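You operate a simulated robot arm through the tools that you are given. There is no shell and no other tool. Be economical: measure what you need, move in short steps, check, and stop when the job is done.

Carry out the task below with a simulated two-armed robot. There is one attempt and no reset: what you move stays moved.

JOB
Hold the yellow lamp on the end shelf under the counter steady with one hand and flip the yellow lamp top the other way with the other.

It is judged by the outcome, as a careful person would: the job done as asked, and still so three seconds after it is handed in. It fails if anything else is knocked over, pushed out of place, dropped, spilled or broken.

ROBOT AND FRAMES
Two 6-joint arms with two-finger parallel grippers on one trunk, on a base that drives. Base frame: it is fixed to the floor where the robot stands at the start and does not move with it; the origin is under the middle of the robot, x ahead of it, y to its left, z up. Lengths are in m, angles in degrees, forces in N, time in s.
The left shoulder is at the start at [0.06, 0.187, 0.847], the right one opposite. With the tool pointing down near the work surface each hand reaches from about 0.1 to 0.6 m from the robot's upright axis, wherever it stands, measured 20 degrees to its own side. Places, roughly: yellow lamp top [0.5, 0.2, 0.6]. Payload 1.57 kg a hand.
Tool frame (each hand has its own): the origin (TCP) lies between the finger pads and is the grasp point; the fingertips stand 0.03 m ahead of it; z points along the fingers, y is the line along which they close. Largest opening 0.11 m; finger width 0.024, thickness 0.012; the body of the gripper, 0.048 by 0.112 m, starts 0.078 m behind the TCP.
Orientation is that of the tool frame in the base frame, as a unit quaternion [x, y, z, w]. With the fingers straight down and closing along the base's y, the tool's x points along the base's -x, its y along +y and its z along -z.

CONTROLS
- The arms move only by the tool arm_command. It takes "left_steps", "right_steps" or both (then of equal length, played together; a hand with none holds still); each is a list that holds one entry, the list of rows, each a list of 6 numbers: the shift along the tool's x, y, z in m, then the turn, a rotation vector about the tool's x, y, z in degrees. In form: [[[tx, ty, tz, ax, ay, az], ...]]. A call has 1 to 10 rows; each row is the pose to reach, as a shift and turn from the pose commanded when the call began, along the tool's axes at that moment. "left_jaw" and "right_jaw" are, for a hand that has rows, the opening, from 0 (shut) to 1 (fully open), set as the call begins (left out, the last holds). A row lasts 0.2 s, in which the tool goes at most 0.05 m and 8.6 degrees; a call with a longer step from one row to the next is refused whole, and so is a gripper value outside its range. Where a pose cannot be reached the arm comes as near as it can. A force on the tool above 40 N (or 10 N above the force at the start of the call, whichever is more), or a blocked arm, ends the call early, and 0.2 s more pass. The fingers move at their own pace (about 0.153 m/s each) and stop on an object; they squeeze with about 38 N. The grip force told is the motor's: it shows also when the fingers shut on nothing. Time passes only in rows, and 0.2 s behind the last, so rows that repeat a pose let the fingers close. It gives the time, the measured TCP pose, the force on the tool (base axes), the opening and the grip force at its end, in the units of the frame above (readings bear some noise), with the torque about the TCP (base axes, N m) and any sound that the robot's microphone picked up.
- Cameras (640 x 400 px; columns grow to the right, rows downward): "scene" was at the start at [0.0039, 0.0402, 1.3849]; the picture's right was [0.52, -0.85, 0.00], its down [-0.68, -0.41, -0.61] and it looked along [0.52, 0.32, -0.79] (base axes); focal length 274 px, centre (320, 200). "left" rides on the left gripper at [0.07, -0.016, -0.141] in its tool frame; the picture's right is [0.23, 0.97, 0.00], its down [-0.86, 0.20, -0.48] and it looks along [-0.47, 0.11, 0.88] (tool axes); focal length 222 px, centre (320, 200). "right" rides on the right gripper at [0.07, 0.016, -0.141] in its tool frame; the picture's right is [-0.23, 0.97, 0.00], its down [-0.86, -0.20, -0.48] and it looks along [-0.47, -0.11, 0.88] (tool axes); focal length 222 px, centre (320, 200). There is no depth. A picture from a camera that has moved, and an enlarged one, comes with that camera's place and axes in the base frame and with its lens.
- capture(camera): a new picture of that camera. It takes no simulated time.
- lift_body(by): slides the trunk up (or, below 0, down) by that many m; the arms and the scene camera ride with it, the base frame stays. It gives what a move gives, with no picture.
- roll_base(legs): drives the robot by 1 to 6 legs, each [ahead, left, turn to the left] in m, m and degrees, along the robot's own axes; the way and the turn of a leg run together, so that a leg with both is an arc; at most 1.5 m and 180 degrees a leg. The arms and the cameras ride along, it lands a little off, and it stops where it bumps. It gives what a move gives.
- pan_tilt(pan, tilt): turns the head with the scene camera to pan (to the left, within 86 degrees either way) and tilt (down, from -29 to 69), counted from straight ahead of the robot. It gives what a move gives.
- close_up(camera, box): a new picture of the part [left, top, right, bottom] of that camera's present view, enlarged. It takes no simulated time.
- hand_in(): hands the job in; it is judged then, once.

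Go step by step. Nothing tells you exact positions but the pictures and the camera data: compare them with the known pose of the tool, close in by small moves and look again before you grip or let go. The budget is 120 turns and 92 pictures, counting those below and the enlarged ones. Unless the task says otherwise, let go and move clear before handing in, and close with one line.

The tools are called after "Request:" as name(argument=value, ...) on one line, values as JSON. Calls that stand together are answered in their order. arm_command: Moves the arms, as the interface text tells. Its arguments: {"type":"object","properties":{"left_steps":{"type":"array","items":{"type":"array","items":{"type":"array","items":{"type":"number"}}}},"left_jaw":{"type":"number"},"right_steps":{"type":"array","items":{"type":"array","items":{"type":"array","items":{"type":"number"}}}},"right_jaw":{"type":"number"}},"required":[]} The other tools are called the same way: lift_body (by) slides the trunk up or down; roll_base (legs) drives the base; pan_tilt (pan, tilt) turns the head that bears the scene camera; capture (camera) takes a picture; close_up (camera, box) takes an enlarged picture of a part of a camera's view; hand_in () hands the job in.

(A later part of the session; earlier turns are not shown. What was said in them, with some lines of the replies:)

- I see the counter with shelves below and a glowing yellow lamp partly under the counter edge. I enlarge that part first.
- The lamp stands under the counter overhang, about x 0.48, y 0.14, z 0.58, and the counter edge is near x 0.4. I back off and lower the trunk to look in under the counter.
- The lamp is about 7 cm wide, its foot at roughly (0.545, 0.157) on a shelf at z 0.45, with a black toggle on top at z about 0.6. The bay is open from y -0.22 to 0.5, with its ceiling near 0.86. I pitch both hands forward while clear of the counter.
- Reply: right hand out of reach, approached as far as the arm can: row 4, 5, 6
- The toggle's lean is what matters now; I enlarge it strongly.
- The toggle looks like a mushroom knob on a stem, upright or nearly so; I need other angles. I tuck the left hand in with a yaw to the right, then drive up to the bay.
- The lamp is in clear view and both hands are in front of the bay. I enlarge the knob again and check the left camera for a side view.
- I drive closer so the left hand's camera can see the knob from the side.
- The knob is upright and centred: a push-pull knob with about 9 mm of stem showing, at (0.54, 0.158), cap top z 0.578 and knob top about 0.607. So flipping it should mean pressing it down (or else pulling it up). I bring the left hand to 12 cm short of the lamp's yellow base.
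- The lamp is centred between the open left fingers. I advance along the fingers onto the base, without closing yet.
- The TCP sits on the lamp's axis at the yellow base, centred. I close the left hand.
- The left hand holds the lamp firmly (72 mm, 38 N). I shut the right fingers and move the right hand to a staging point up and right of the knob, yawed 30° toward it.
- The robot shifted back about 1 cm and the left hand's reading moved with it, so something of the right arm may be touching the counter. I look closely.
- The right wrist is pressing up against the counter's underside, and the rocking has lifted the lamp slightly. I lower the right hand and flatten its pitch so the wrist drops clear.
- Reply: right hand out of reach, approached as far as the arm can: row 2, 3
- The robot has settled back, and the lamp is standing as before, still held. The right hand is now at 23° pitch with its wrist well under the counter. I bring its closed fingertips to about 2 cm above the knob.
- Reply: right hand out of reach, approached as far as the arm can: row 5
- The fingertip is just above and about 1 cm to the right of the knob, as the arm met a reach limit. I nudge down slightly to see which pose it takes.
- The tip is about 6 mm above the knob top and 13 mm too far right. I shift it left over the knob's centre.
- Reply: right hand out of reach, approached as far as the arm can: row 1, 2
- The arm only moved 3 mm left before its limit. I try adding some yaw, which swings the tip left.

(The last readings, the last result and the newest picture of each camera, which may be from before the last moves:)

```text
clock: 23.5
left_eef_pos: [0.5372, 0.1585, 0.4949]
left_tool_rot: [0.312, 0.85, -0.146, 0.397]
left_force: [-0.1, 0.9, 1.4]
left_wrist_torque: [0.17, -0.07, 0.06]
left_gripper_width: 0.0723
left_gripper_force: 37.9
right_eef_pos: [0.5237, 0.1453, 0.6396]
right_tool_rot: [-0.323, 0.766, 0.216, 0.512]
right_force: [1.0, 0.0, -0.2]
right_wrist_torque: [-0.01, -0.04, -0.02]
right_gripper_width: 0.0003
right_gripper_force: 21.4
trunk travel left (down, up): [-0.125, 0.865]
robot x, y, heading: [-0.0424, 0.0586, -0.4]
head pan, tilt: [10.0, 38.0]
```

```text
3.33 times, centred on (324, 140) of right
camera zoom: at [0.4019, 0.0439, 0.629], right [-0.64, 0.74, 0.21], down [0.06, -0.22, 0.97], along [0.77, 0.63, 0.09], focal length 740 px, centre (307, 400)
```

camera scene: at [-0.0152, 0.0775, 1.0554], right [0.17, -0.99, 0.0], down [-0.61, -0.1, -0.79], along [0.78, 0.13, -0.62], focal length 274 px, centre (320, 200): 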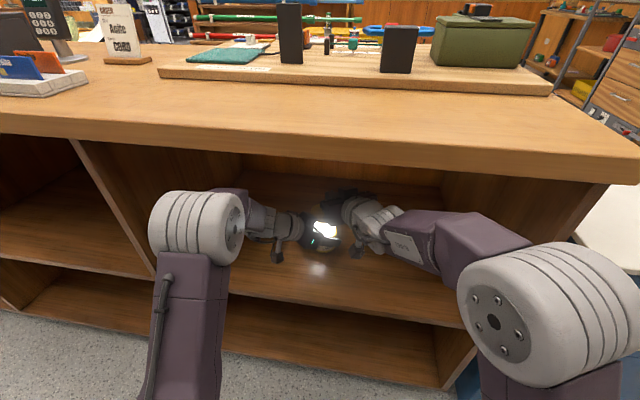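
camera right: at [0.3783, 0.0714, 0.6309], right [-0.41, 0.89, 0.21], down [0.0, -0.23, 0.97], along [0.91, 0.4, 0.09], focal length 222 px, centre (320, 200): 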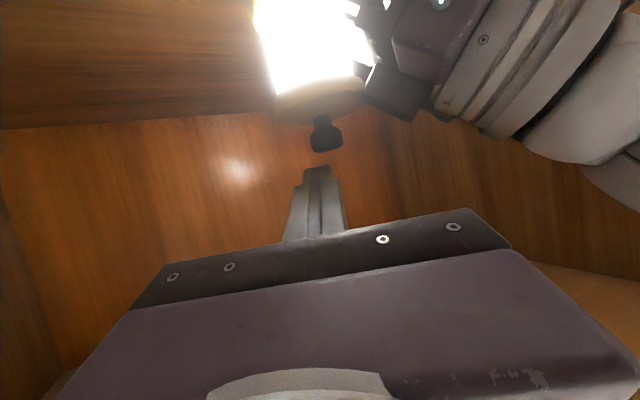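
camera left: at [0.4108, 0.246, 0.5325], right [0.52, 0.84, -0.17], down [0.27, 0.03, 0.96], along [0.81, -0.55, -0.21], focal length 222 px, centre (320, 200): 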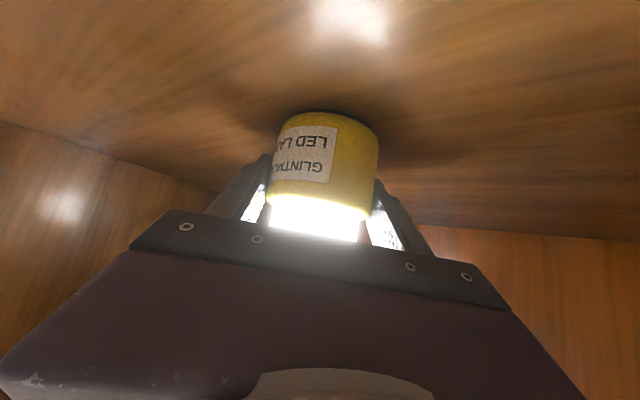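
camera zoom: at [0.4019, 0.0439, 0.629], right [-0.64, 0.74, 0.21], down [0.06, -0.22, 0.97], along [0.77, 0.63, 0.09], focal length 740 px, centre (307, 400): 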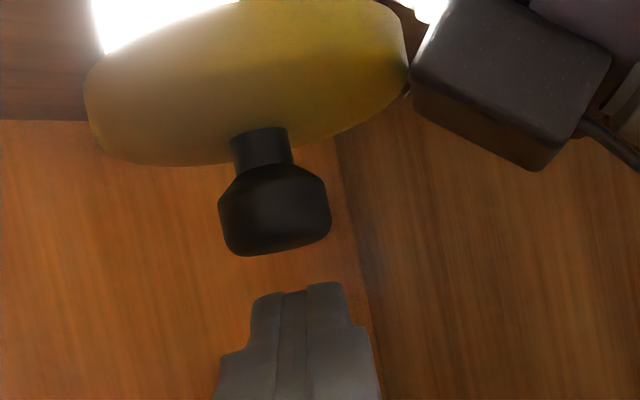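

More yaw worked. The tip is 6 mm to one side and about 9 mm above the knob top; I centre it and come down 7 mm.

Request:
arm_command(right_steps=[[[0, -0.006, 0, 0, 0, 0], [0.0065, -0.006, 0.0027, 0, 0, 0]]])

Request:
close_up(camera="right", box=[260, 80, 388, 200])

```text
clock: 24.1
left_eef_pos: [0.5373, 0.1587, 0.496]
left_tool_rot: [0.314, 0.85, -0.146, 0.396]
left_force: [-1.1, 0.8, 1.7]
left_wrist_torque: [0.19, -0.06, 0.04]
left_gripper_width: 0.0722
left_gripper_force: 38.0
right_eef_pos: [0.5278, 0.1402, 0.6317]
right_tool_rot: [-0.323, 0.766, 0.215, 0.513]
right_force: [-0.6, -1.1, -0.9]
right_wrist_torque: [0.0, -0.01, 0.02]
right_gripper_width: 0.0002
right_gripper_force: 21.6
trunk travel left (down, up): [-0.125, 0.865]
robot x, y, heading: [-0.0417, 0.0621, -0.5]
head pan, tilt: [10.0, 38.0]
```

```text
3.33 times, centred on (324, 140) of right
camera zoom: at [0.4068, 0.0397, 0.6216], right [-0.64, 0.74, 0.21], down [0.06, -0.22, 0.97], along [0.77, 0.63, 0.09], focal length 740 px, centre (307, 400)
```

zoom: 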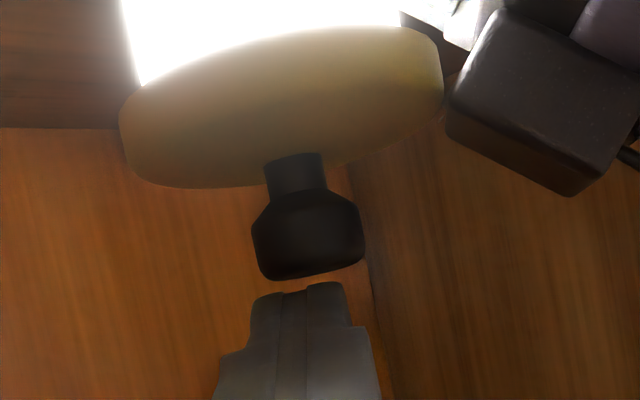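

The tip is centred and nearly touching. I press straight down in small steps, about 12 mm in all.

Request:
arm_command(right_steps=[[[0.0018, 0, 0.0008, 0, 0, 0], [0.0037, 0, 0.0015, 0, 0, 0], [0.0055, 0, 0.0023, 0, 0, 0], [0.0074, 0, 0.0031, 0, 0, 0], [0.0092, 0, 0.0038, 0, 0, 0], [0.011, 0, 0.0046, 0, 0, 0]]])

Request:
close_up(camera="right", box=[240, 50, 400, 200])

Request:
capture(camera="scene")

```text
clock: 25.5
left_eef_pos: [0.5376, 0.1595, 0.4958]
left_tool_rot: [0.312, 0.85, -0.146, 0.397]
left_force: [-2.1, 1.2, -0.1]
left_wrist_torque: [0.18, -0.02, 0.06]
left_gripper_width: 0.0719
left_gripper_force: 38.2
right_eef_pos: [0.5261, 0.1409, 0.6212]
right_tool_rot: [-0.322, 0.767, 0.215, 0.512]
right_force: [0.5, -0.8, 0.2]
right_wrist_torque: [0.0, -0.01, -0.02]
right_gripper_width: 0.0
right_gripper_force: 21.6
trunk travel left (down, up): [-0.125, 0.865]
robot x, y, heading: [-0.0377, 0.0594, -0.3]
head pan, tilt: [10.0, 38.0]
```

```text
2.67 times, centred on (320, 125) of right
camera zoom: at [0.4052, 0.0409, 0.61], right [-0.64, 0.74, 0.21], down [0.06, -0.22, 0.97], along [0.77, 0.63, 0.09], focal length 592 px, centre (320, 400)
```

zoom: 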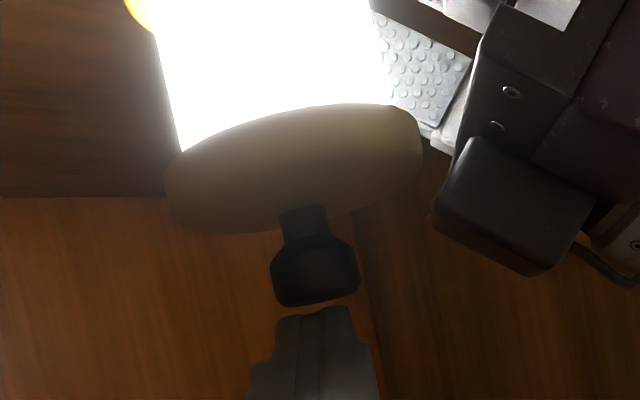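

```text
51 pictures are left
camera scene: at [-0.0156, 0.0775, 1.0554], right [0.17, -0.99, 0.0], down [-0.61, -0.1, -0.79], along [0.78, 0.13, -0.62], focal length 274 px, centre (320, 200)
```

scene: 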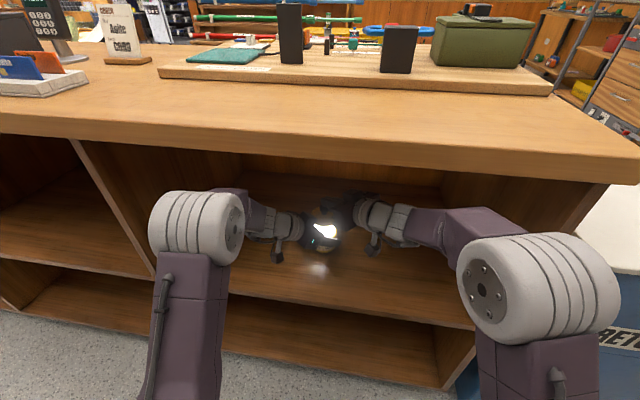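

No contact force, yet the view of the knob has not shifted relative to the hand as expected. I check the lamp's state with the other cameras.

Request:
close_up(camera="scene", box=[220, 160, 420, 285])

Request:
capture(camera="left")

Request:
capture(camera="right")

```text
3.20 times, centred on (320, 222) of scene
camera zoom: at [-0.0156, 0.0775, 1.0554], right [0.17, -0.99, 0.0], down [-0.61, -0.1, -0.79], along [0.78, 0.13, -0.62], focal length 876 px, centre (320, 128)
```

zoom: 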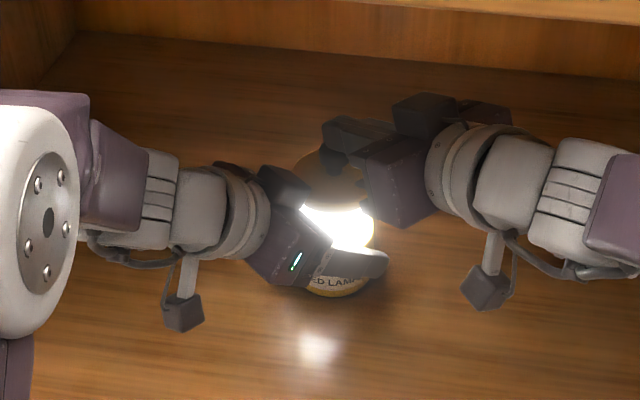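

```text
49 pictures are left
camera left: at [0.4105, 0.2461, 0.5325], right [0.52, 0.84, -0.17], down [0.27, 0.03, 0.96], along [0.81, -0.55, -0.21], focal length 222 px, centre (320, 200)
```

left: 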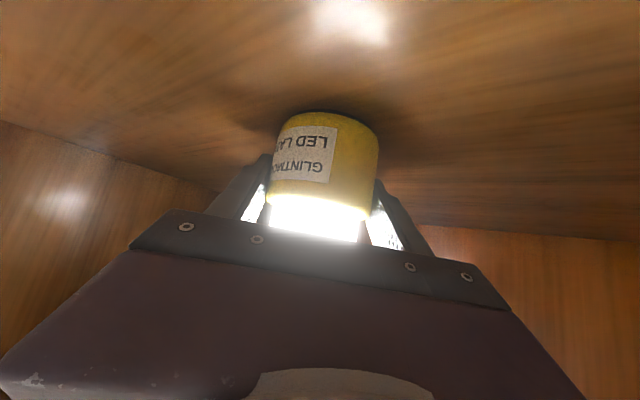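

```text
48 pictures are left
camera right: at [0.4052, 0.0409, 0.61], right [-0.64, 0.74, 0.21], down [0.06, -0.22, 0.97], along [0.77, 0.63, 0.09], focal length 222 px, centre (320, 200)
```

right: 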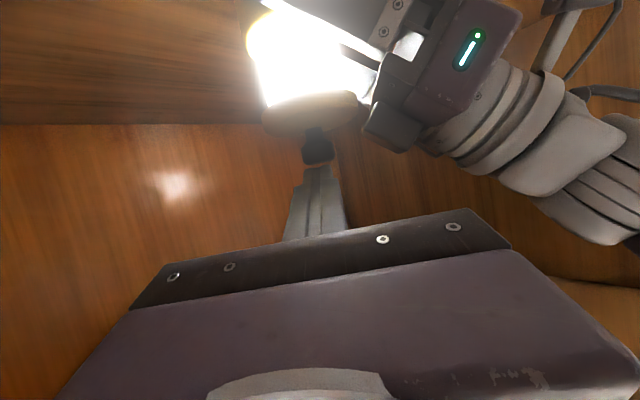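

Comparing views, the lamp's whole top (cap, glass and knob) has slid about 11 mm down into the base while the base stayed put in the left hand: the top itself is the switch. I keep pressing straight down in small steps.

Request:
arm_command(right_steps=[[[0.0018, 0, 0.0008, 0, 0, 0], [0.0037, 0, 0.0015, 0, 0, 0], [0.0055, 0, 0.0023, 0, 0, 0], [0.0074, 0, 0.0031, 0, 0, 0], [0.0092, 0, 0.0038, 0, 0, 0], [0.011, 0, 0.0046, 0, 0, 0]]])

Request:
capture(camera="right")

Request:
close_up(camera="scene", box=[220, 160, 420, 285])

```text
clock: 26.9
left_eef_pos: [0.5371, 0.1596, 0.4954]
left_tool_rot: [0.313, 0.851, -0.146, 0.396]
left_force: [-1.5, 0.1, -0.8]
left_wrist_torque: [0.18, -0.02, 0.12]
left_gripper_width: 0.0722
left_gripper_force: 38.4
right_eef_pos: [0.5283, 0.1423, 0.6086]
right_tool_rot: [-0.323, 0.767, 0.215, 0.511]
right_force: [-0.1, -0.5, 0.8]
right_wrist_torque: [0.01, 0.01, 0.03]
right_gripper_width: 0.0
right_gripper_force: 21.1
trunk travel left (down, up): [-0.125, 0.865]
robot x, y, heading: [-0.0381, 0.0617, -0.6]
head pan, tilt: [10.0, 38.0]
```

```text
47 pictures are left
camera right: at [0.4062, 0.0409, 0.5994], right [-0.64, 0.74, 0.21], down [0.06, -0.22, 0.97], along [0.77, 0.63, 0.09], focal length 222 px, centre (320, 200)
```

right: 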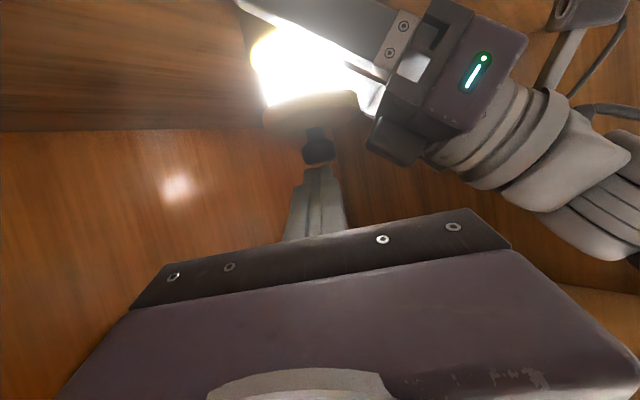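

```text
3.20 times, centred on (320, 222) of scene
camera zoom: at [-0.0155, 0.0775, 1.0554], right [0.17, -0.99, 0.0], down [-0.61, -0.1, -0.79], along [0.78, 0.13, -0.62], focal length 876 px, centre (320, 128)
```

zoom: 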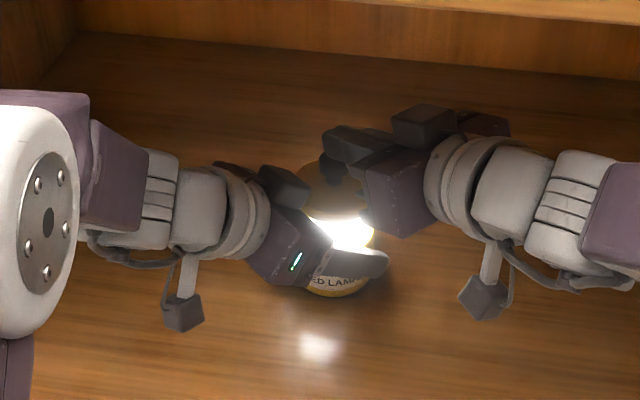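

The top is down about 22 mm with little force and the lit band is shrinking. I keep going.

Request:
arm_command(right_steps=[[[0.0018, 0, 0.0008, 0, 0, 0], [0.0037, 0, 0.0015, 0, 0, 0], [0.0055, 0, 0.0023, 0, 0, 0], [0.0074, 0, 0.0031, 0, 0, 0], [0.0092, 0, 0.0038, 0, 0, 0], [0.011, 0, 0.0046, 0, 0, 0]]])

Request:
capture(camera="right")

Request:
close_up(camera="scene", box=[280, 185, 376, 275])

```text
clock: 28.3
left_eef_pos: [0.5366, 0.1583, 0.4955]
left_tool_rot: [0.313, 0.851, -0.146, 0.396]
left_force: [-1.5, 0.8, -0.6]
left_wrist_torque: [0.09, -0.02, 0.04]
left_gripper_width: 0.0721
left_gripper_force: 38.2
right_eef_pos: [0.5281, 0.1417, 0.5984]
right_tool_rot: [-0.323, 0.766, 0.215, 0.512]
right_force: [0.2, -0.2, 0.2]
right_wrist_torque: [0.0, -0.03, -0.01]
right_gripper_width: 0.0
right_gripper_force: 21.2
trunk travel left (down, up): [-0.125, 0.865]
robot x, y, heading: [-0.0418, 0.059, -0.5]
head pan, tilt: [10.0, 38.0]
```

```text
45 pictures are left
camera right: at [0.406, 0.0412, 0.5872], right [-0.64, 0.74, 0.21], down [0.06, -0.22, 0.97], along [0.77, 0.63, 0.09], focal length 222 px, centre (320, 200)
```

right: 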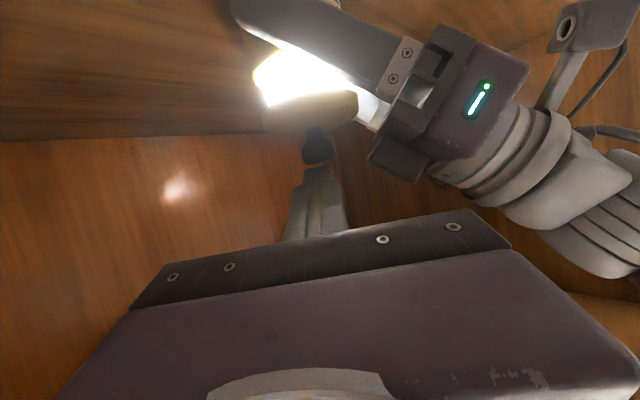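

```text
4.44 times, centred on (328, 230) of scene
camera zoom: at [-0.0155, 0.0775, 1.0554], right [0.17, -0.99, 0.0], down [-0.61, -0.1, -0.79], along [0.78, 0.13, -0.62], focal length 1217 px, centre (284, 67)
```

zoom: 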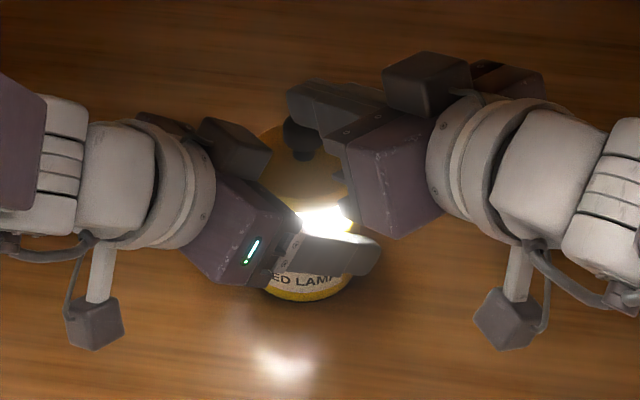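

Still moving freely, no contact between the hands. I press another 11 mm.

Request:
arm_command(right_steps=[[[0.0018, 0, 0.0008, 0, 0, 0], [0.0037, 0, 0.0015, 0, 0, 0], [0.0055, 0, 0.0023, 0, 0, 0], [0.0074, 0, 0.0031, 0, 0, 0], [0.0092, 0, 0.0038, 0, 0, 0], [0.011, 0, 0.0046, 0, 0, 0]]])

Request:
capture(camera="right")

Request:
close_up(camera="scene", box=[280, 185, 376, 275])

```text
clock: 29.7
left_eef_pos: [0.5366, 0.1587, 0.4959]
left_tool_rot: [0.313, 0.851, -0.146, 0.397]
left_force: [-2.3, 0.7, -0.4]
left_wrist_torque: [0.04, -0.05, 0.06]
left_gripper_width: 0.0722
left_gripper_force: 37.4
right_eef_pos: [0.528, 0.1409, 0.5849]
right_tool_rot: [-0.324, 0.766, 0.216, 0.512]
right_force: [0.5, 0.0, 0.4]
right_wrist_torque: [0.02, 0.0, -0.03]
right_gripper_width: 0.0001
right_gripper_force: 21.3
trunk travel left (down, up): [-0.125, 0.865]
robot x, y, heading: [-0.0385, 0.062, -0.2]
head pan, tilt: [10.0, 38.0]
```

```text
43 pictures are left
camera right: at [0.4064, 0.0405, 0.574], right [-0.64, 0.74, 0.21], down [0.06, -0.22, 0.97], along [0.77, 0.63, 0.09], focal length 222 px, centre (320, 200)
```

right: 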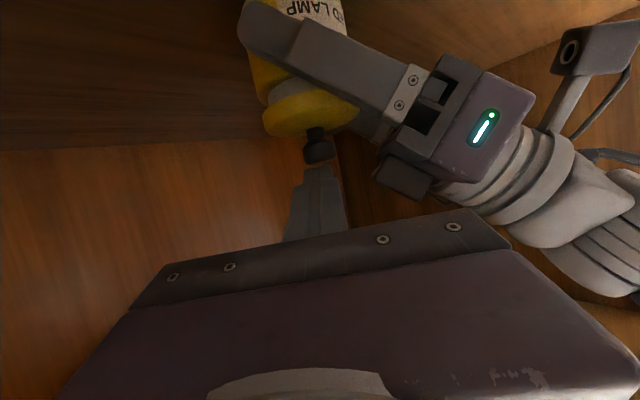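

```text
4.44 times, centred on (328, 230) of scene
camera zoom: at [-0.0155, 0.0775, 1.0554], right [0.17, -0.99, 0.0], down [-0.61, -0.1, -0.79], along [0.78, 0.13, -0.62], focal length 1217 px, centre (284, 67)
```

zoom: 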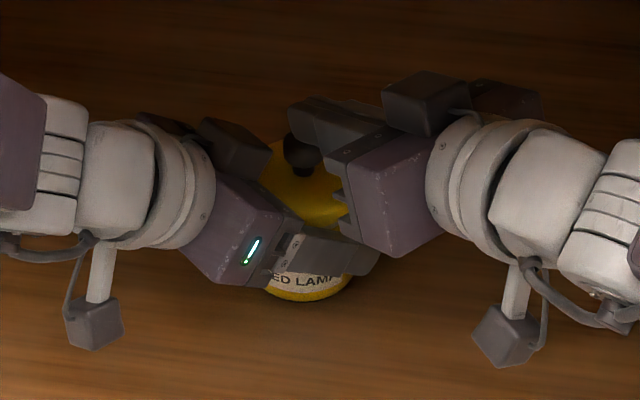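

The light has gone out. I press on gently to reach the end stop.

Request:
arm_command(right_steps=[[[0.0018, 0, 0.0008, 0, 0, 0], [0.0037, 0, 0.0015, 0, 0, 0], [0.0055, 0, 0.0023, 0, 0, 0]]])

Request:
close_up(camera="right", box=[220, 0, 420, 200])

```text
clock: 30.5
left_eef_pos: [0.5376, 0.1582, 0.495]
left_tool_rot: [0.313, 0.851, -0.146, 0.397]
left_force: [1.6, -0.2, -1.8]
left_wrist_torque: [-0.1, -0.14, 0.04]
left_gripper_width: 0.0724
left_gripper_force: 37.9
right_eef_pos: [0.5287, 0.1412, 0.5794]
right_tool_rot: [-0.324, 0.766, 0.216, 0.513]
right_force: [-0.8, -0.6, 3.3]
right_wrist_torque: [0.08, -0.06, -0.02]
right_gripper_width: 0.0002
right_gripper_force: 21.1
trunk travel left (down, up): [-0.125, 0.865]
robot x, y, heading: [-0.0391, 0.061, -0.4]
head pan, tilt: [10.0, 38.0]
```

```text
2.00 times, centred on (320, 100) of right
camera zoom: at [0.4065, 0.0411, 0.5685], right [-0.64, 0.74, 0.21], down [0.06, -0.22, 0.97], along [0.77, 0.63, 0.1], focal length 444 px, centre (320, 400)
```

zoom: 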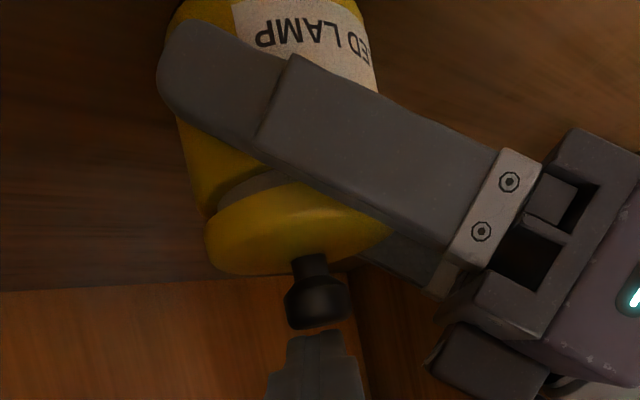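

A force of about 3 N has appeared, near the stop. I press 4 mm more.

Request:
arm_command(right_steps=[[[0.0018, 0, 0.0008, 0, 0, 0], [0.0037, 0, 0.0015, 0, 0, 0], [0.0037, 0, 0.0015, 0, 0, 0]]])

Request:
close_up(camera="right", box=[220, 0, 420, 200])

```text
clock: 31.3
left_eef_pos: [0.538, 0.1591, 0.4942]
left_tool_rot: [0.313, 0.851, -0.145, 0.396]
left_force: [6.8, -2.4, -10.4]
left_wrist_torque: [0.33, -0.44, 0.22]
left_gripper_width: 0.0723
left_gripper_force: 37.9
right_eef_pos: [0.5287, 0.142, 0.576]
right_tool_rot: [-0.323, 0.765, 0.216, 0.513]
right_force: [-1.3, 2.8, 18.5]
right_wrist_torque: [0.38, -0.22, -0.18]
right_gripper_width: 0.0
right_gripper_force: 21.4
trunk travel left (down, up): [-0.125, 0.865]
robot x, y, heading: [-0.0381, 0.064, -0.4]
head pan, tilt: [10.0, 38.0]
```

```text
2.00 times, centred on (320, 100) of right
camera zoom: at [0.407, 0.0414, 0.5654], right [-0.64, 0.74, 0.21], down [0.06, -0.22, 0.97], along [0.77, 0.63, 0.1], focal length 444 px, centre (320, 400)
```

zoom: 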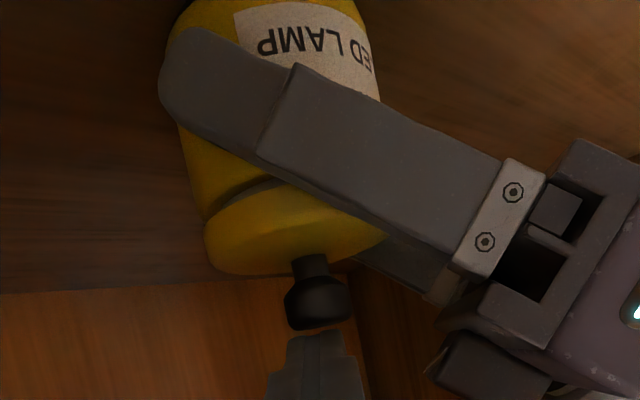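

A firm stop (18 N) and the light is off. I lift the right fingertips off and see whether the top stays down.

Request:
arm_command(right_steps=[[[-0.0074, 0, -0.0031, 0, 0, 0], [-0.0185, 0, -0.0076, 0, 0, 0], [-0.037, 0, -0.0153, 0, 0, 0], [-0.037, 0, -0.0453, 0, 0, 0], [-0.037, 0, -0.0853, 0, 0, 0], [-0.037, 0, -0.1153, 0, 0, 0]]])

Request:
capture(camera="right")

Request:
close_up(camera="right", box=[260, 20, 400, 180])

Request:
close_up(camera="scene", box=[280, 185, 376, 275])

```text
clock: 32.7
left_eef_pos: [0.5368, 0.1591, 0.4956]
left_tool_rot: [0.313, 0.851, -0.146, 0.396]
left_force: [-2.3, 0.6, 0.4]
left_wrist_torque: [0.09, 0.02, 0.04]
left_gripper_width: 0.0723
left_gripper_force: 37.5
right_eef_pos: [0.4608, 0.0762, 0.6519]
right_tool_rot: [-0.323, 0.766, 0.214, 0.512]
right_force: [-1.2, -0.3, 0.0]
right_wrist_torque: [-0.01, -0.03, 0.01]
right_gripper_width: 0.0
right_gripper_force: 21.3
trunk travel left (down, up): [-0.125, 0.865]
robot x, y, heading: [-0.0398, 0.0572, -0.4]
head pan, tilt: [10.0, 38.0]
```

```text
39 pictures are left
camera right: at [0.3399, -0.0244, 0.6416], right [-0.64, 0.74, 0.21], down [0.06, -0.22, 0.97], along [0.77, 0.63, 0.09], focal length 222 px, centre (320, 200)
```

right: 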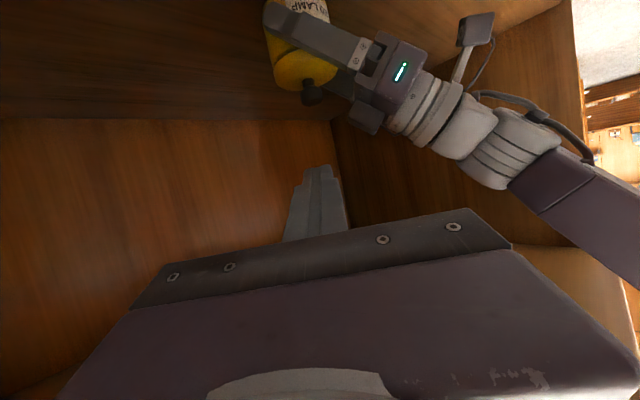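

```text
2.50 times, centred on (330, 100) of right
camera zoom: at [0.3399, -0.0244, 0.6416], right [-0.64, 0.74, 0.21], down [0.06, -0.22, 0.97], along [0.77, 0.63, 0.09], focal length 555 px, centre (295, 450)
```

zoom: 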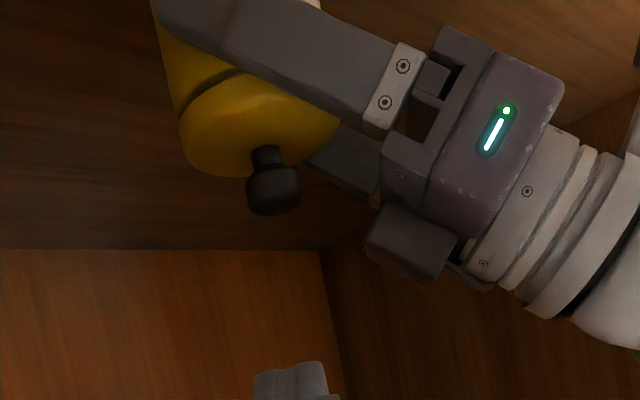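

```text
4.44 times, centred on (328, 230) of scene
camera zoom: at [-0.0155, 0.0774, 1.0554], right [0.17, -0.99, 0.0], down [-0.61, -0.1, -0.79], along [0.78, 0.13, -0.62], focal length 1217 px, centre (284, 67)
```

zoom: 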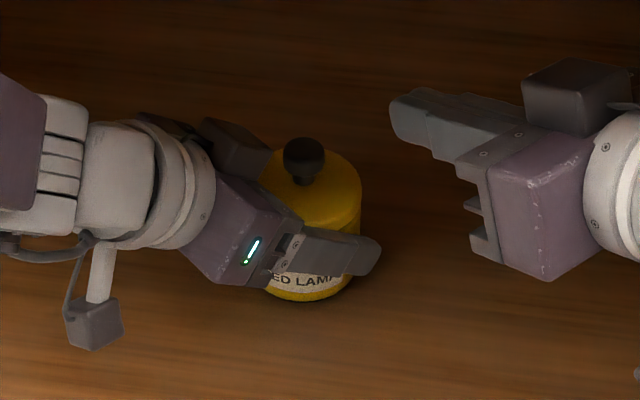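

The top stays down and the lamp is dark. I open the left hand and back it out along its fingers.

Request:
arm_command(left_steps=[[[0, 0, 0, 0, 0, 0], [0, 0, 0, 0, 0, 0], [0, 0, 0, 0, 0, 0], [0, 0, -0.03, 0, 0, 0], [0, 0, -0.07, 0, 0, 0], [0, 0, -0.11, 0, 0, 0], [0, 0, -0.15, 0, 0, 0]]], left_jaw=1)

Request:
capture(camera="left")

Request:
close_up(camera="scene", box=[280, 185, 376, 275])

Request:
close_up(camera="right", box=[240, 0, 400, 140])

```text
clock: 34.3
left_eef_pos: [0.4493, 0.2287, 0.5902]
left_tool_rot: [0.314, 0.85, -0.147, 0.396]
left_force: [0.4, -0.9, 0.7]
left_wrist_torque: [0.01, -0.01, 0.0]
left_gripper_width: 0.1098
left_gripper_force: 0.0
right_eef_pos: [0.4632, 0.0762, 0.6516]
right_tool_rot: [-0.322, 0.767, 0.214, 0.512]
right_force: [0.4, -0.1, 0.0]
right_wrist_torque: [0.02, 0.04, 0.01]
right_gripper_width: 0.0002
right_gripper_force: 21.1
trunk travel left (down, up): [-0.125, 0.865]
robot x, y, heading: [-0.042, 0.064, -0.3]
head pan, tilt: [10.0, 38.0]
```

```text
36 pictures are left
camera left: at [0.3226, 0.3171, 0.6279], right [0.52, 0.84, -0.17], down [0.27, 0.03, 0.96], along [0.81, -0.55, -0.21], focal length 222 px, centre (320, 200)
```

left: 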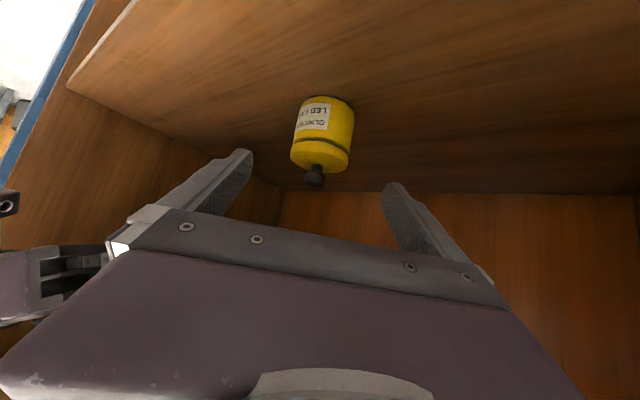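

```text
4.44 times, centred on (328, 230) of scene
camera zoom: at [-0.0154, 0.0774, 1.0554], right [0.17, -0.99, 0.0], down [-0.61, -0.1, -0.79], along [0.78, 0.13, -0.62], focal length 1217 px, centre (284, 67)
```

zoom: 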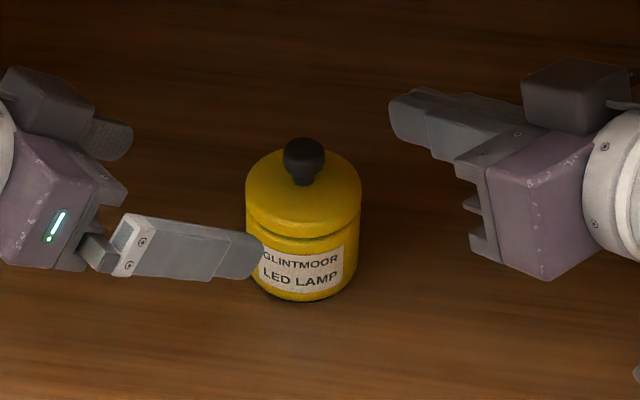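

```text
2.86 times, centred on (320, 70) of right
camera zoom: at [0.3402, -0.0242, 0.6414], right [-0.64, 0.74, 0.21], down [0.06, -0.22, 0.97], along [0.77, 0.63, 0.09], focal length 635 px, centre (320, 571)
```

zoom: 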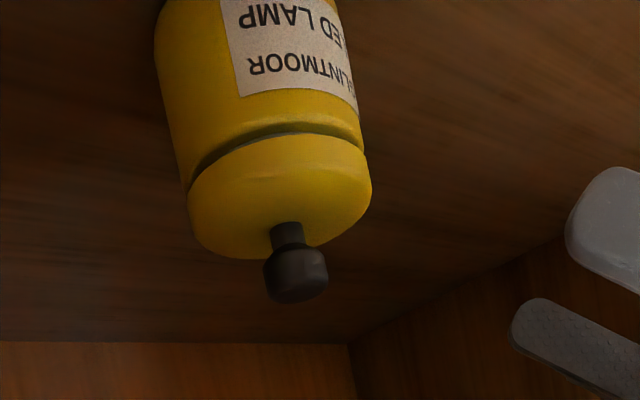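

The lamp is off, upright and in place. A gap of about 4 mm remains between cap and base, and my left fingers may have stopped the cap, so I regrip the base 9 mm lower and press once more to be sure it is fully down.

Request:
arm_command(left_steps=[[[0.0069, 0, 0.03, 0, 0, 0], [0.0069, 0, 0.07, 0, 0, 0], [0.0069, 0, 0.11, 0, 0, 0], [0.0069, 0, 0.14, 0, 0, 0], [0.0069, 0, 0.1558, 0, 0, 0]]], left_jaw=1)

Request:
capture(camera="left")

```text
clock: 35.5
left_eef_pos: [0.5376, 0.1566, 0.4841]
left_tool_rot: [0.313, 0.851, -0.146, 0.397]
left_force: [0.2, -0.1, -0.1]
left_wrist_torque: [0.0, 0.01, 0.0]
left_gripper_width: 0.1099
left_gripper_force: 0.0
right_eef_pos: [0.462, 0.0775, 0.6519]
right_tool_rot: [-0.322, 0.766, 0.215, 0.513]
right_force: [-0.3, 0.0, 0.4]
right_wrist_torque: [0.04, -0.03, 0.02]
right_gripper_width: 0.0
right_gripper_force: 21.6
trunk travel left (down, up): [-0.125, 0.865]
robot x, y, heading: [-0.0414, 0.0629, -0.5]
head pan, tilt: [10.0, 38.0]
```

```text
33 pictures are left
camera left: at [0.4098, 0.2438, 0.5207], right [0.52, 0.84, -0.17], down [0.27, 0.03, 0.96], along [0.81, -0.55, -0.21], focal length 222 px, centre (320, 200)
```

left: 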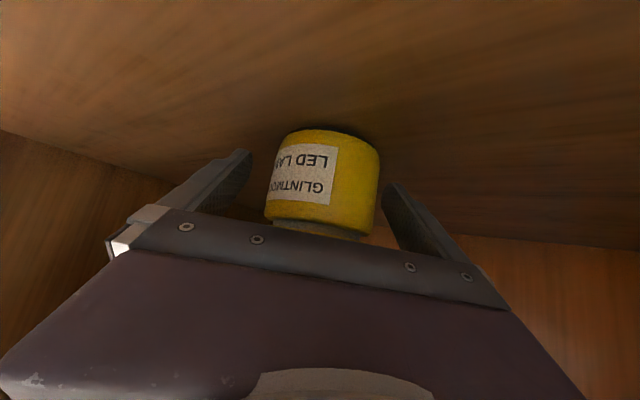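

Clear around the lamp. I close the left hand, and bring the right tip back to just above the knob.

Request:
arm_command(left_steps=[[[0, 0, 0, 0, 0, 0], [0, 0, 0, 0, 0, 0], [0, 0, 0, 0, 0, 0], [0, 0, 0, 0, 0, 0], [0, 0, 0, 0, 0, 0]]], left_jaw=0, right_steps=[[[0, 0, 0.03, 0, 0, 0], [0, 0, 0.07, 0, 0, 0], [0, 0, 0.1, 0, 0, 0], [0.0185, 0, 0.1077, 0, 0, 0], [0.0315, 0, 0.113, 0, 0, 0]]])

Request:
close_up(camera="right", box=[220, 0, 420, 200])

```text
clock: 36.7
left_eef_pos: [0.5367, 0.1571, 0.4847]
left_tool_rot: [0.313, 0.85, -0.145, 0.397]
left_force: [1.9, 2.6, 2.6]
left_wrist_torque: [0.22, -0.22, -0.02]
left_gripper_width: 0.0724
left_gripper_force: 38.0
right_eef_pos: [0.5294, 0.1417, 0.5797]
right_tool_rot: [-0.323, 0.766, 0.215, 0.512]
right_force: [0.6, 0.5, 0.2]
right_wrist_torque: [-0.01, 0.01, 0.0]
right_gripper_width: 0.0
right_gripper_force: 20.9
trunk travel left (down, up): [-0.125, 0.865]
robot x, y, heading: [-0.0419, 0.0583, -0.7]
head pan, tilt: [10.0, 38.0]
```

```text
2.00 times, centred on (320, 100) of right
camera zoom: at [0.4069, 0.0406, 0.569], right [-0.64, 0.74, 0.21], down [0.06, -0.22, 0.97], along [0.77, 0.63, 0.1], focal length 444 px, centre (320, 400)
```

zoom: 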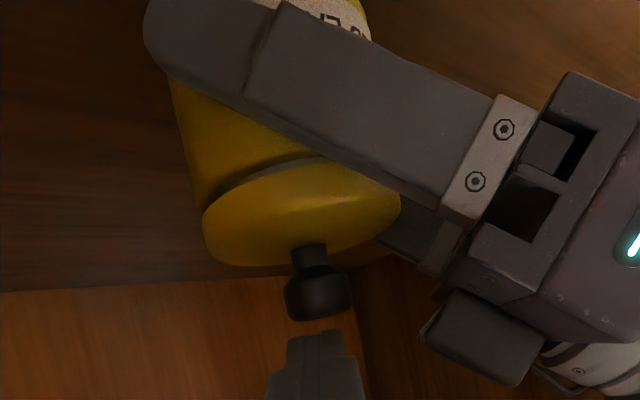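

Now the cap clears the left fingers. I press down up to 9 mm, watching the force.

Request:
arm_command(right_steps=[[[0.0018, 0, 0.0008, 0, 0, 0], [0.0037, 0, 0.0015, 0, 0, 0], [0.0055, 0, 0.0023, 0, 0, 0], [0.0065, 0, 0.0027, 0, 0, 0]]])

Request:
close_up(camera="right", box=[220, 0, 420, 200])

```text
clock: 37.7
left_eef_pos: [0.5354, 0.1577, 0.4848]
left_tool_rot: [0.313, 0.851, -0.146, 0.397]
left_force: [3.1, 1.6, 3.6]
left_wrist_torque: [0.21, -0.26, 0.01]
left_gripper_width: 0.0722
left_gripper_force: 38.4
right_eef_pos: [0.529, 0.1423, 0.5743]
right_tool_rot: [-0.322, 0.767, 0.215, 0.512]
right_force: [0.4, 0.9, -1.2]
right_wrist_torque: [-0.01, 0.01, 0.03]
right_gripper_width: 0.0002
right_gripper_force: 21.3
trunk travel left (down, up): [-0.125, 0.865]
robot x, y, heading: [-0.0416, 0.0605, -0.1]
head pan, tilt: [10.0, 38.0]
```

```text
2.00 times, centred on (320, 100) of right
camera zoom: at [0.4071, 0.0412, 0.5641], right [-0.64, 0.74, 0.21], down [0.06, -0.22, 0.97], along [0.77, 0.63, 0.09], focal length 444 px, centre (320, 400)
```

zoom: 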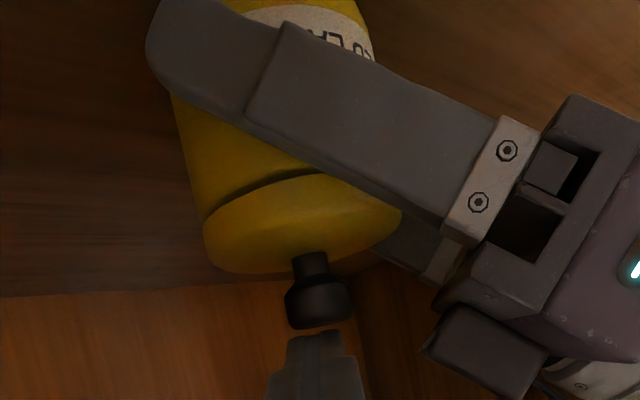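

It is a touch lower than before with no force yet; I press 5 mm more.

Request:
arm_command(right_steps=[[[0.0014, 0, 0.0006, 0, 0, 0], [0.0028, 0, 0.0011, 0, 0, 0], [0.0037, 0, 0.0015, 0, 0, 0], [0.0046, 0, 0.0019, 0, 0, 0]]])

Request:
close_up(camera="right", box=[220, 0, 420, 200])

```text
clock: 38.7
left_eef_pos: [0.5358, 0.1563, 0.484]
left_tool_rot: [0.312, 0.851, -0.146, 0.397]
left_force: [10.0, 2.3, -0.7]
left_wrist_torque: [-0.46, -0.29, -0.08]
left_gripper_width: 0.0725
left_gripper_force: 38.1
right_eef_pos: [0.5288, 0.1411, 0.5716]
right_tool_rot: [-0.323, 0.764, 0.216, 0.515]
right_force: [-3.7, -3.6, 17.8]
right_wrist_torque: [0.24, -0.16, 0.09]
right_gripper_width: 0.0001
right_gripper_force: 20.8
trunk travel left (down, up): [-0.125, 0.865]
robot x, y, heading: [-0.0442, 0.0641, -0.3]
head pan, tilt: [10.0, 38.0]
```

```text
2.00 times, centred on (320, 100) of right
camera zoom: at [0.4065, 0.0408, 0.5604], right [-0.64, 0.74, 0.21], down [0.06, -0.22, 0.97], along [0.77, 0.63, 0.1], focal length 444 px, centre (320, 400)
```

zoom: 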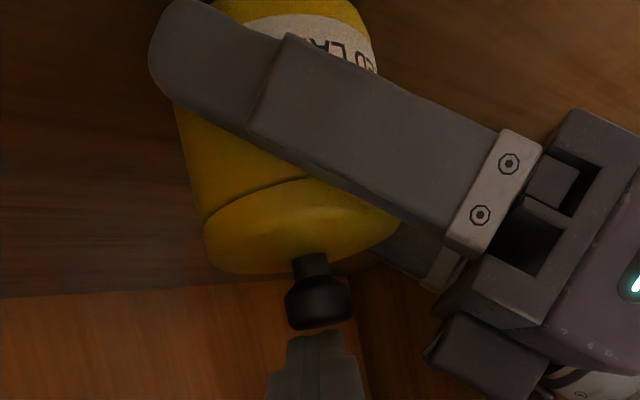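

The cap now sits flush on the base at a firm stop. I withdraw the right hand first, then open and back out the left.

Request:
arm_command(right_steps=[[[-0.0074, 0, -0.0031, 0, 0, 0], [-0.0185, 0, -0.0076, 0, 0, 0], [-0.041, 0, -0.017, 0, 0, 0], [-0.041, 0, -0.05, 0, 0, 0], [-0.041, 0, -0.09, 0, 0, 0], [-0.041, 0, -0.12, 0, 0, 0]]])

Request:
arm_command(left_steps=[[[0, 0, 0, 0, 0, 0], [0, 0, 0, 0, 0, 0], [0, 0, 0, 0, 0, 0], [0, 0, -0.03, 0, 0, 0], [0, 0, -0.07, 0, 0, 0], [0, 0, -0.11, 0, 0, 0], [0, 0, -0.15, 0, 0, 0], [0, 0, -0.19, 0, 0, 0]]], left_jaw=1)

Request:
capture(camera="scene")

Request:
close_up(camera="scene", box=[280, 185, 376, 275])

Request:
close_up(camera="right", box=[240, 0, 400, 140])

```text
clock: 40.1
left_eef_pos: [0.5354, 0.1559, 0.4838]
left_tool_rot: [0.313, 0.851, -0.146, 0.396]
left_force: [-3.5, 0.8, 4.3]
left_wrist_torque: [0.25, 0.04, 0.17]
left_gripper_width: 0.0725
left_gripper_force: 37.4
right_eef_pos: [0.4598, 0.075, 0.6529]
right_tool_rot: [-0.322, 0.766, 0.215, 0.513]
right_force: [0.2, -0.7, 0.6]
right_wrist_torque: [0.01, -0.02, 0.01]
right_gripper_width: 0.0002
right_gripper_force: 21.1
trunk travel left (down, up): [-0.125, 0.865]
robot x, y, heading: [-0.0403, 0.0615, -0.0]
head pan, tilt: [10.0, 38.0]
```

```text
clock: 41.9
left_eef_pos: [0.4248, 0.2486, 0.6046]
left_tool_rot: [0.312, 0.851, -0.145, 0.396]
left_force: [0.3, -0.5, 0.4]
left_wrist_torque: [0.03, -0.03, -0.03]
left_gripper_width: 0.1102
left_gripper_force: 0.2
right_eef_pos: [0.4609, 0.0738, 0.6526]
right_tool_rot: [-0.323, 0.766, 0.215, 0.512]
right_force: [-0.1, -0.9, 0.1]
right_wrist_torque: [-0.03, -0.01, -0.04]
right_gripper_width: 0.0002
right_gripper_force: 21.7
trunk travel left (down, up): [-0.125, 0.865]
robot x, y, heading: [-0.0431, 0.0638, -0.5]
head pan, tilt: [10.0, 38.0]
```

```text
29 pictures are left
camera scene: at [-0.0155, 0.0774, 1.0554], right [0.17, -0.99, 0.0], down [-0.61, -0.1, -0.79], along [0.78, 0.13, -0.62], focal length 274 px, centre (320, 200)
```

scene: 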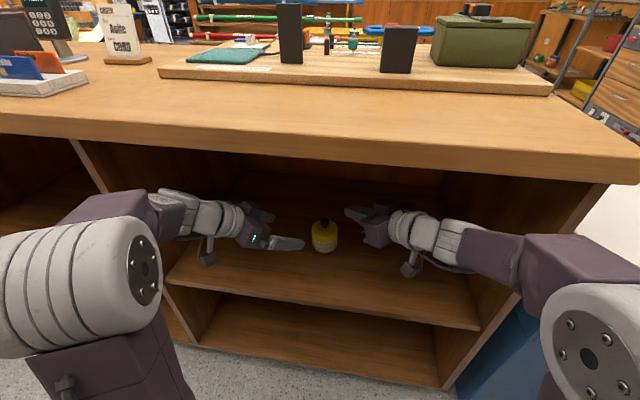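

```text
4.44 times, centred on (328, 230) of scene
camera zoom: at [-0.0155, 0.0774, 1.0554], right [0.17, -0.99, 0.0], down [-0.61, -0.1, -0.79], along [0.78, 0.13, -0.62], focal length 1217 px, centre (284, 67)
```

zoom: 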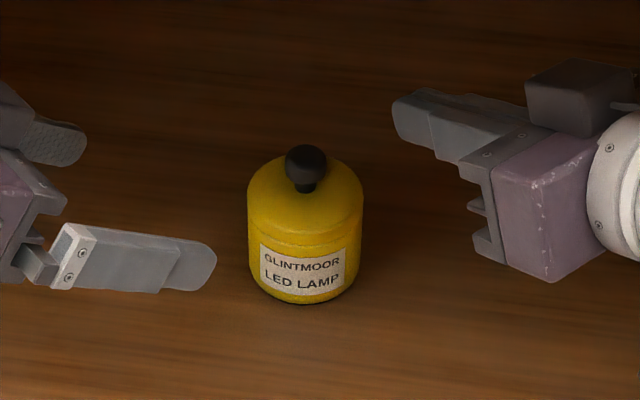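

```text
2.86 times, centred on (320, 70) of right
camera zoom: at [0.3397, -0.0259, 0.6415], right [-0.64, 0.74, 0.21], down [0.06, -0.22, 0.97], along [0.77, 0.63, 0.09], focal length 635 px, centre (320, 571)
```

zoom: 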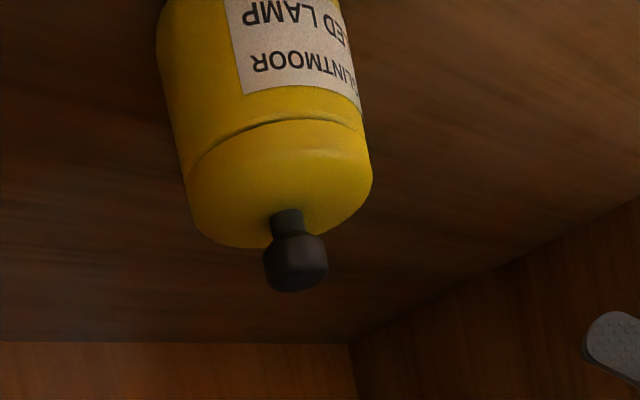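

The lamp stands upright in its place, top fully down and light off, with both hands clear and the counter items undisturbed. I hand in.

Request:
hand_in()

```text
The job is handed in.
```

The lamp top is pushed fully down and the light is off. The left hand held the base while the right hand pressed. The lamp is upright on its shelf, nothing else looks disturbed, and both hands are clear. While positioning, the right wrist bumped the underside of the counter and briefly lifted the lamp a few millimetres, but it settled back in place.
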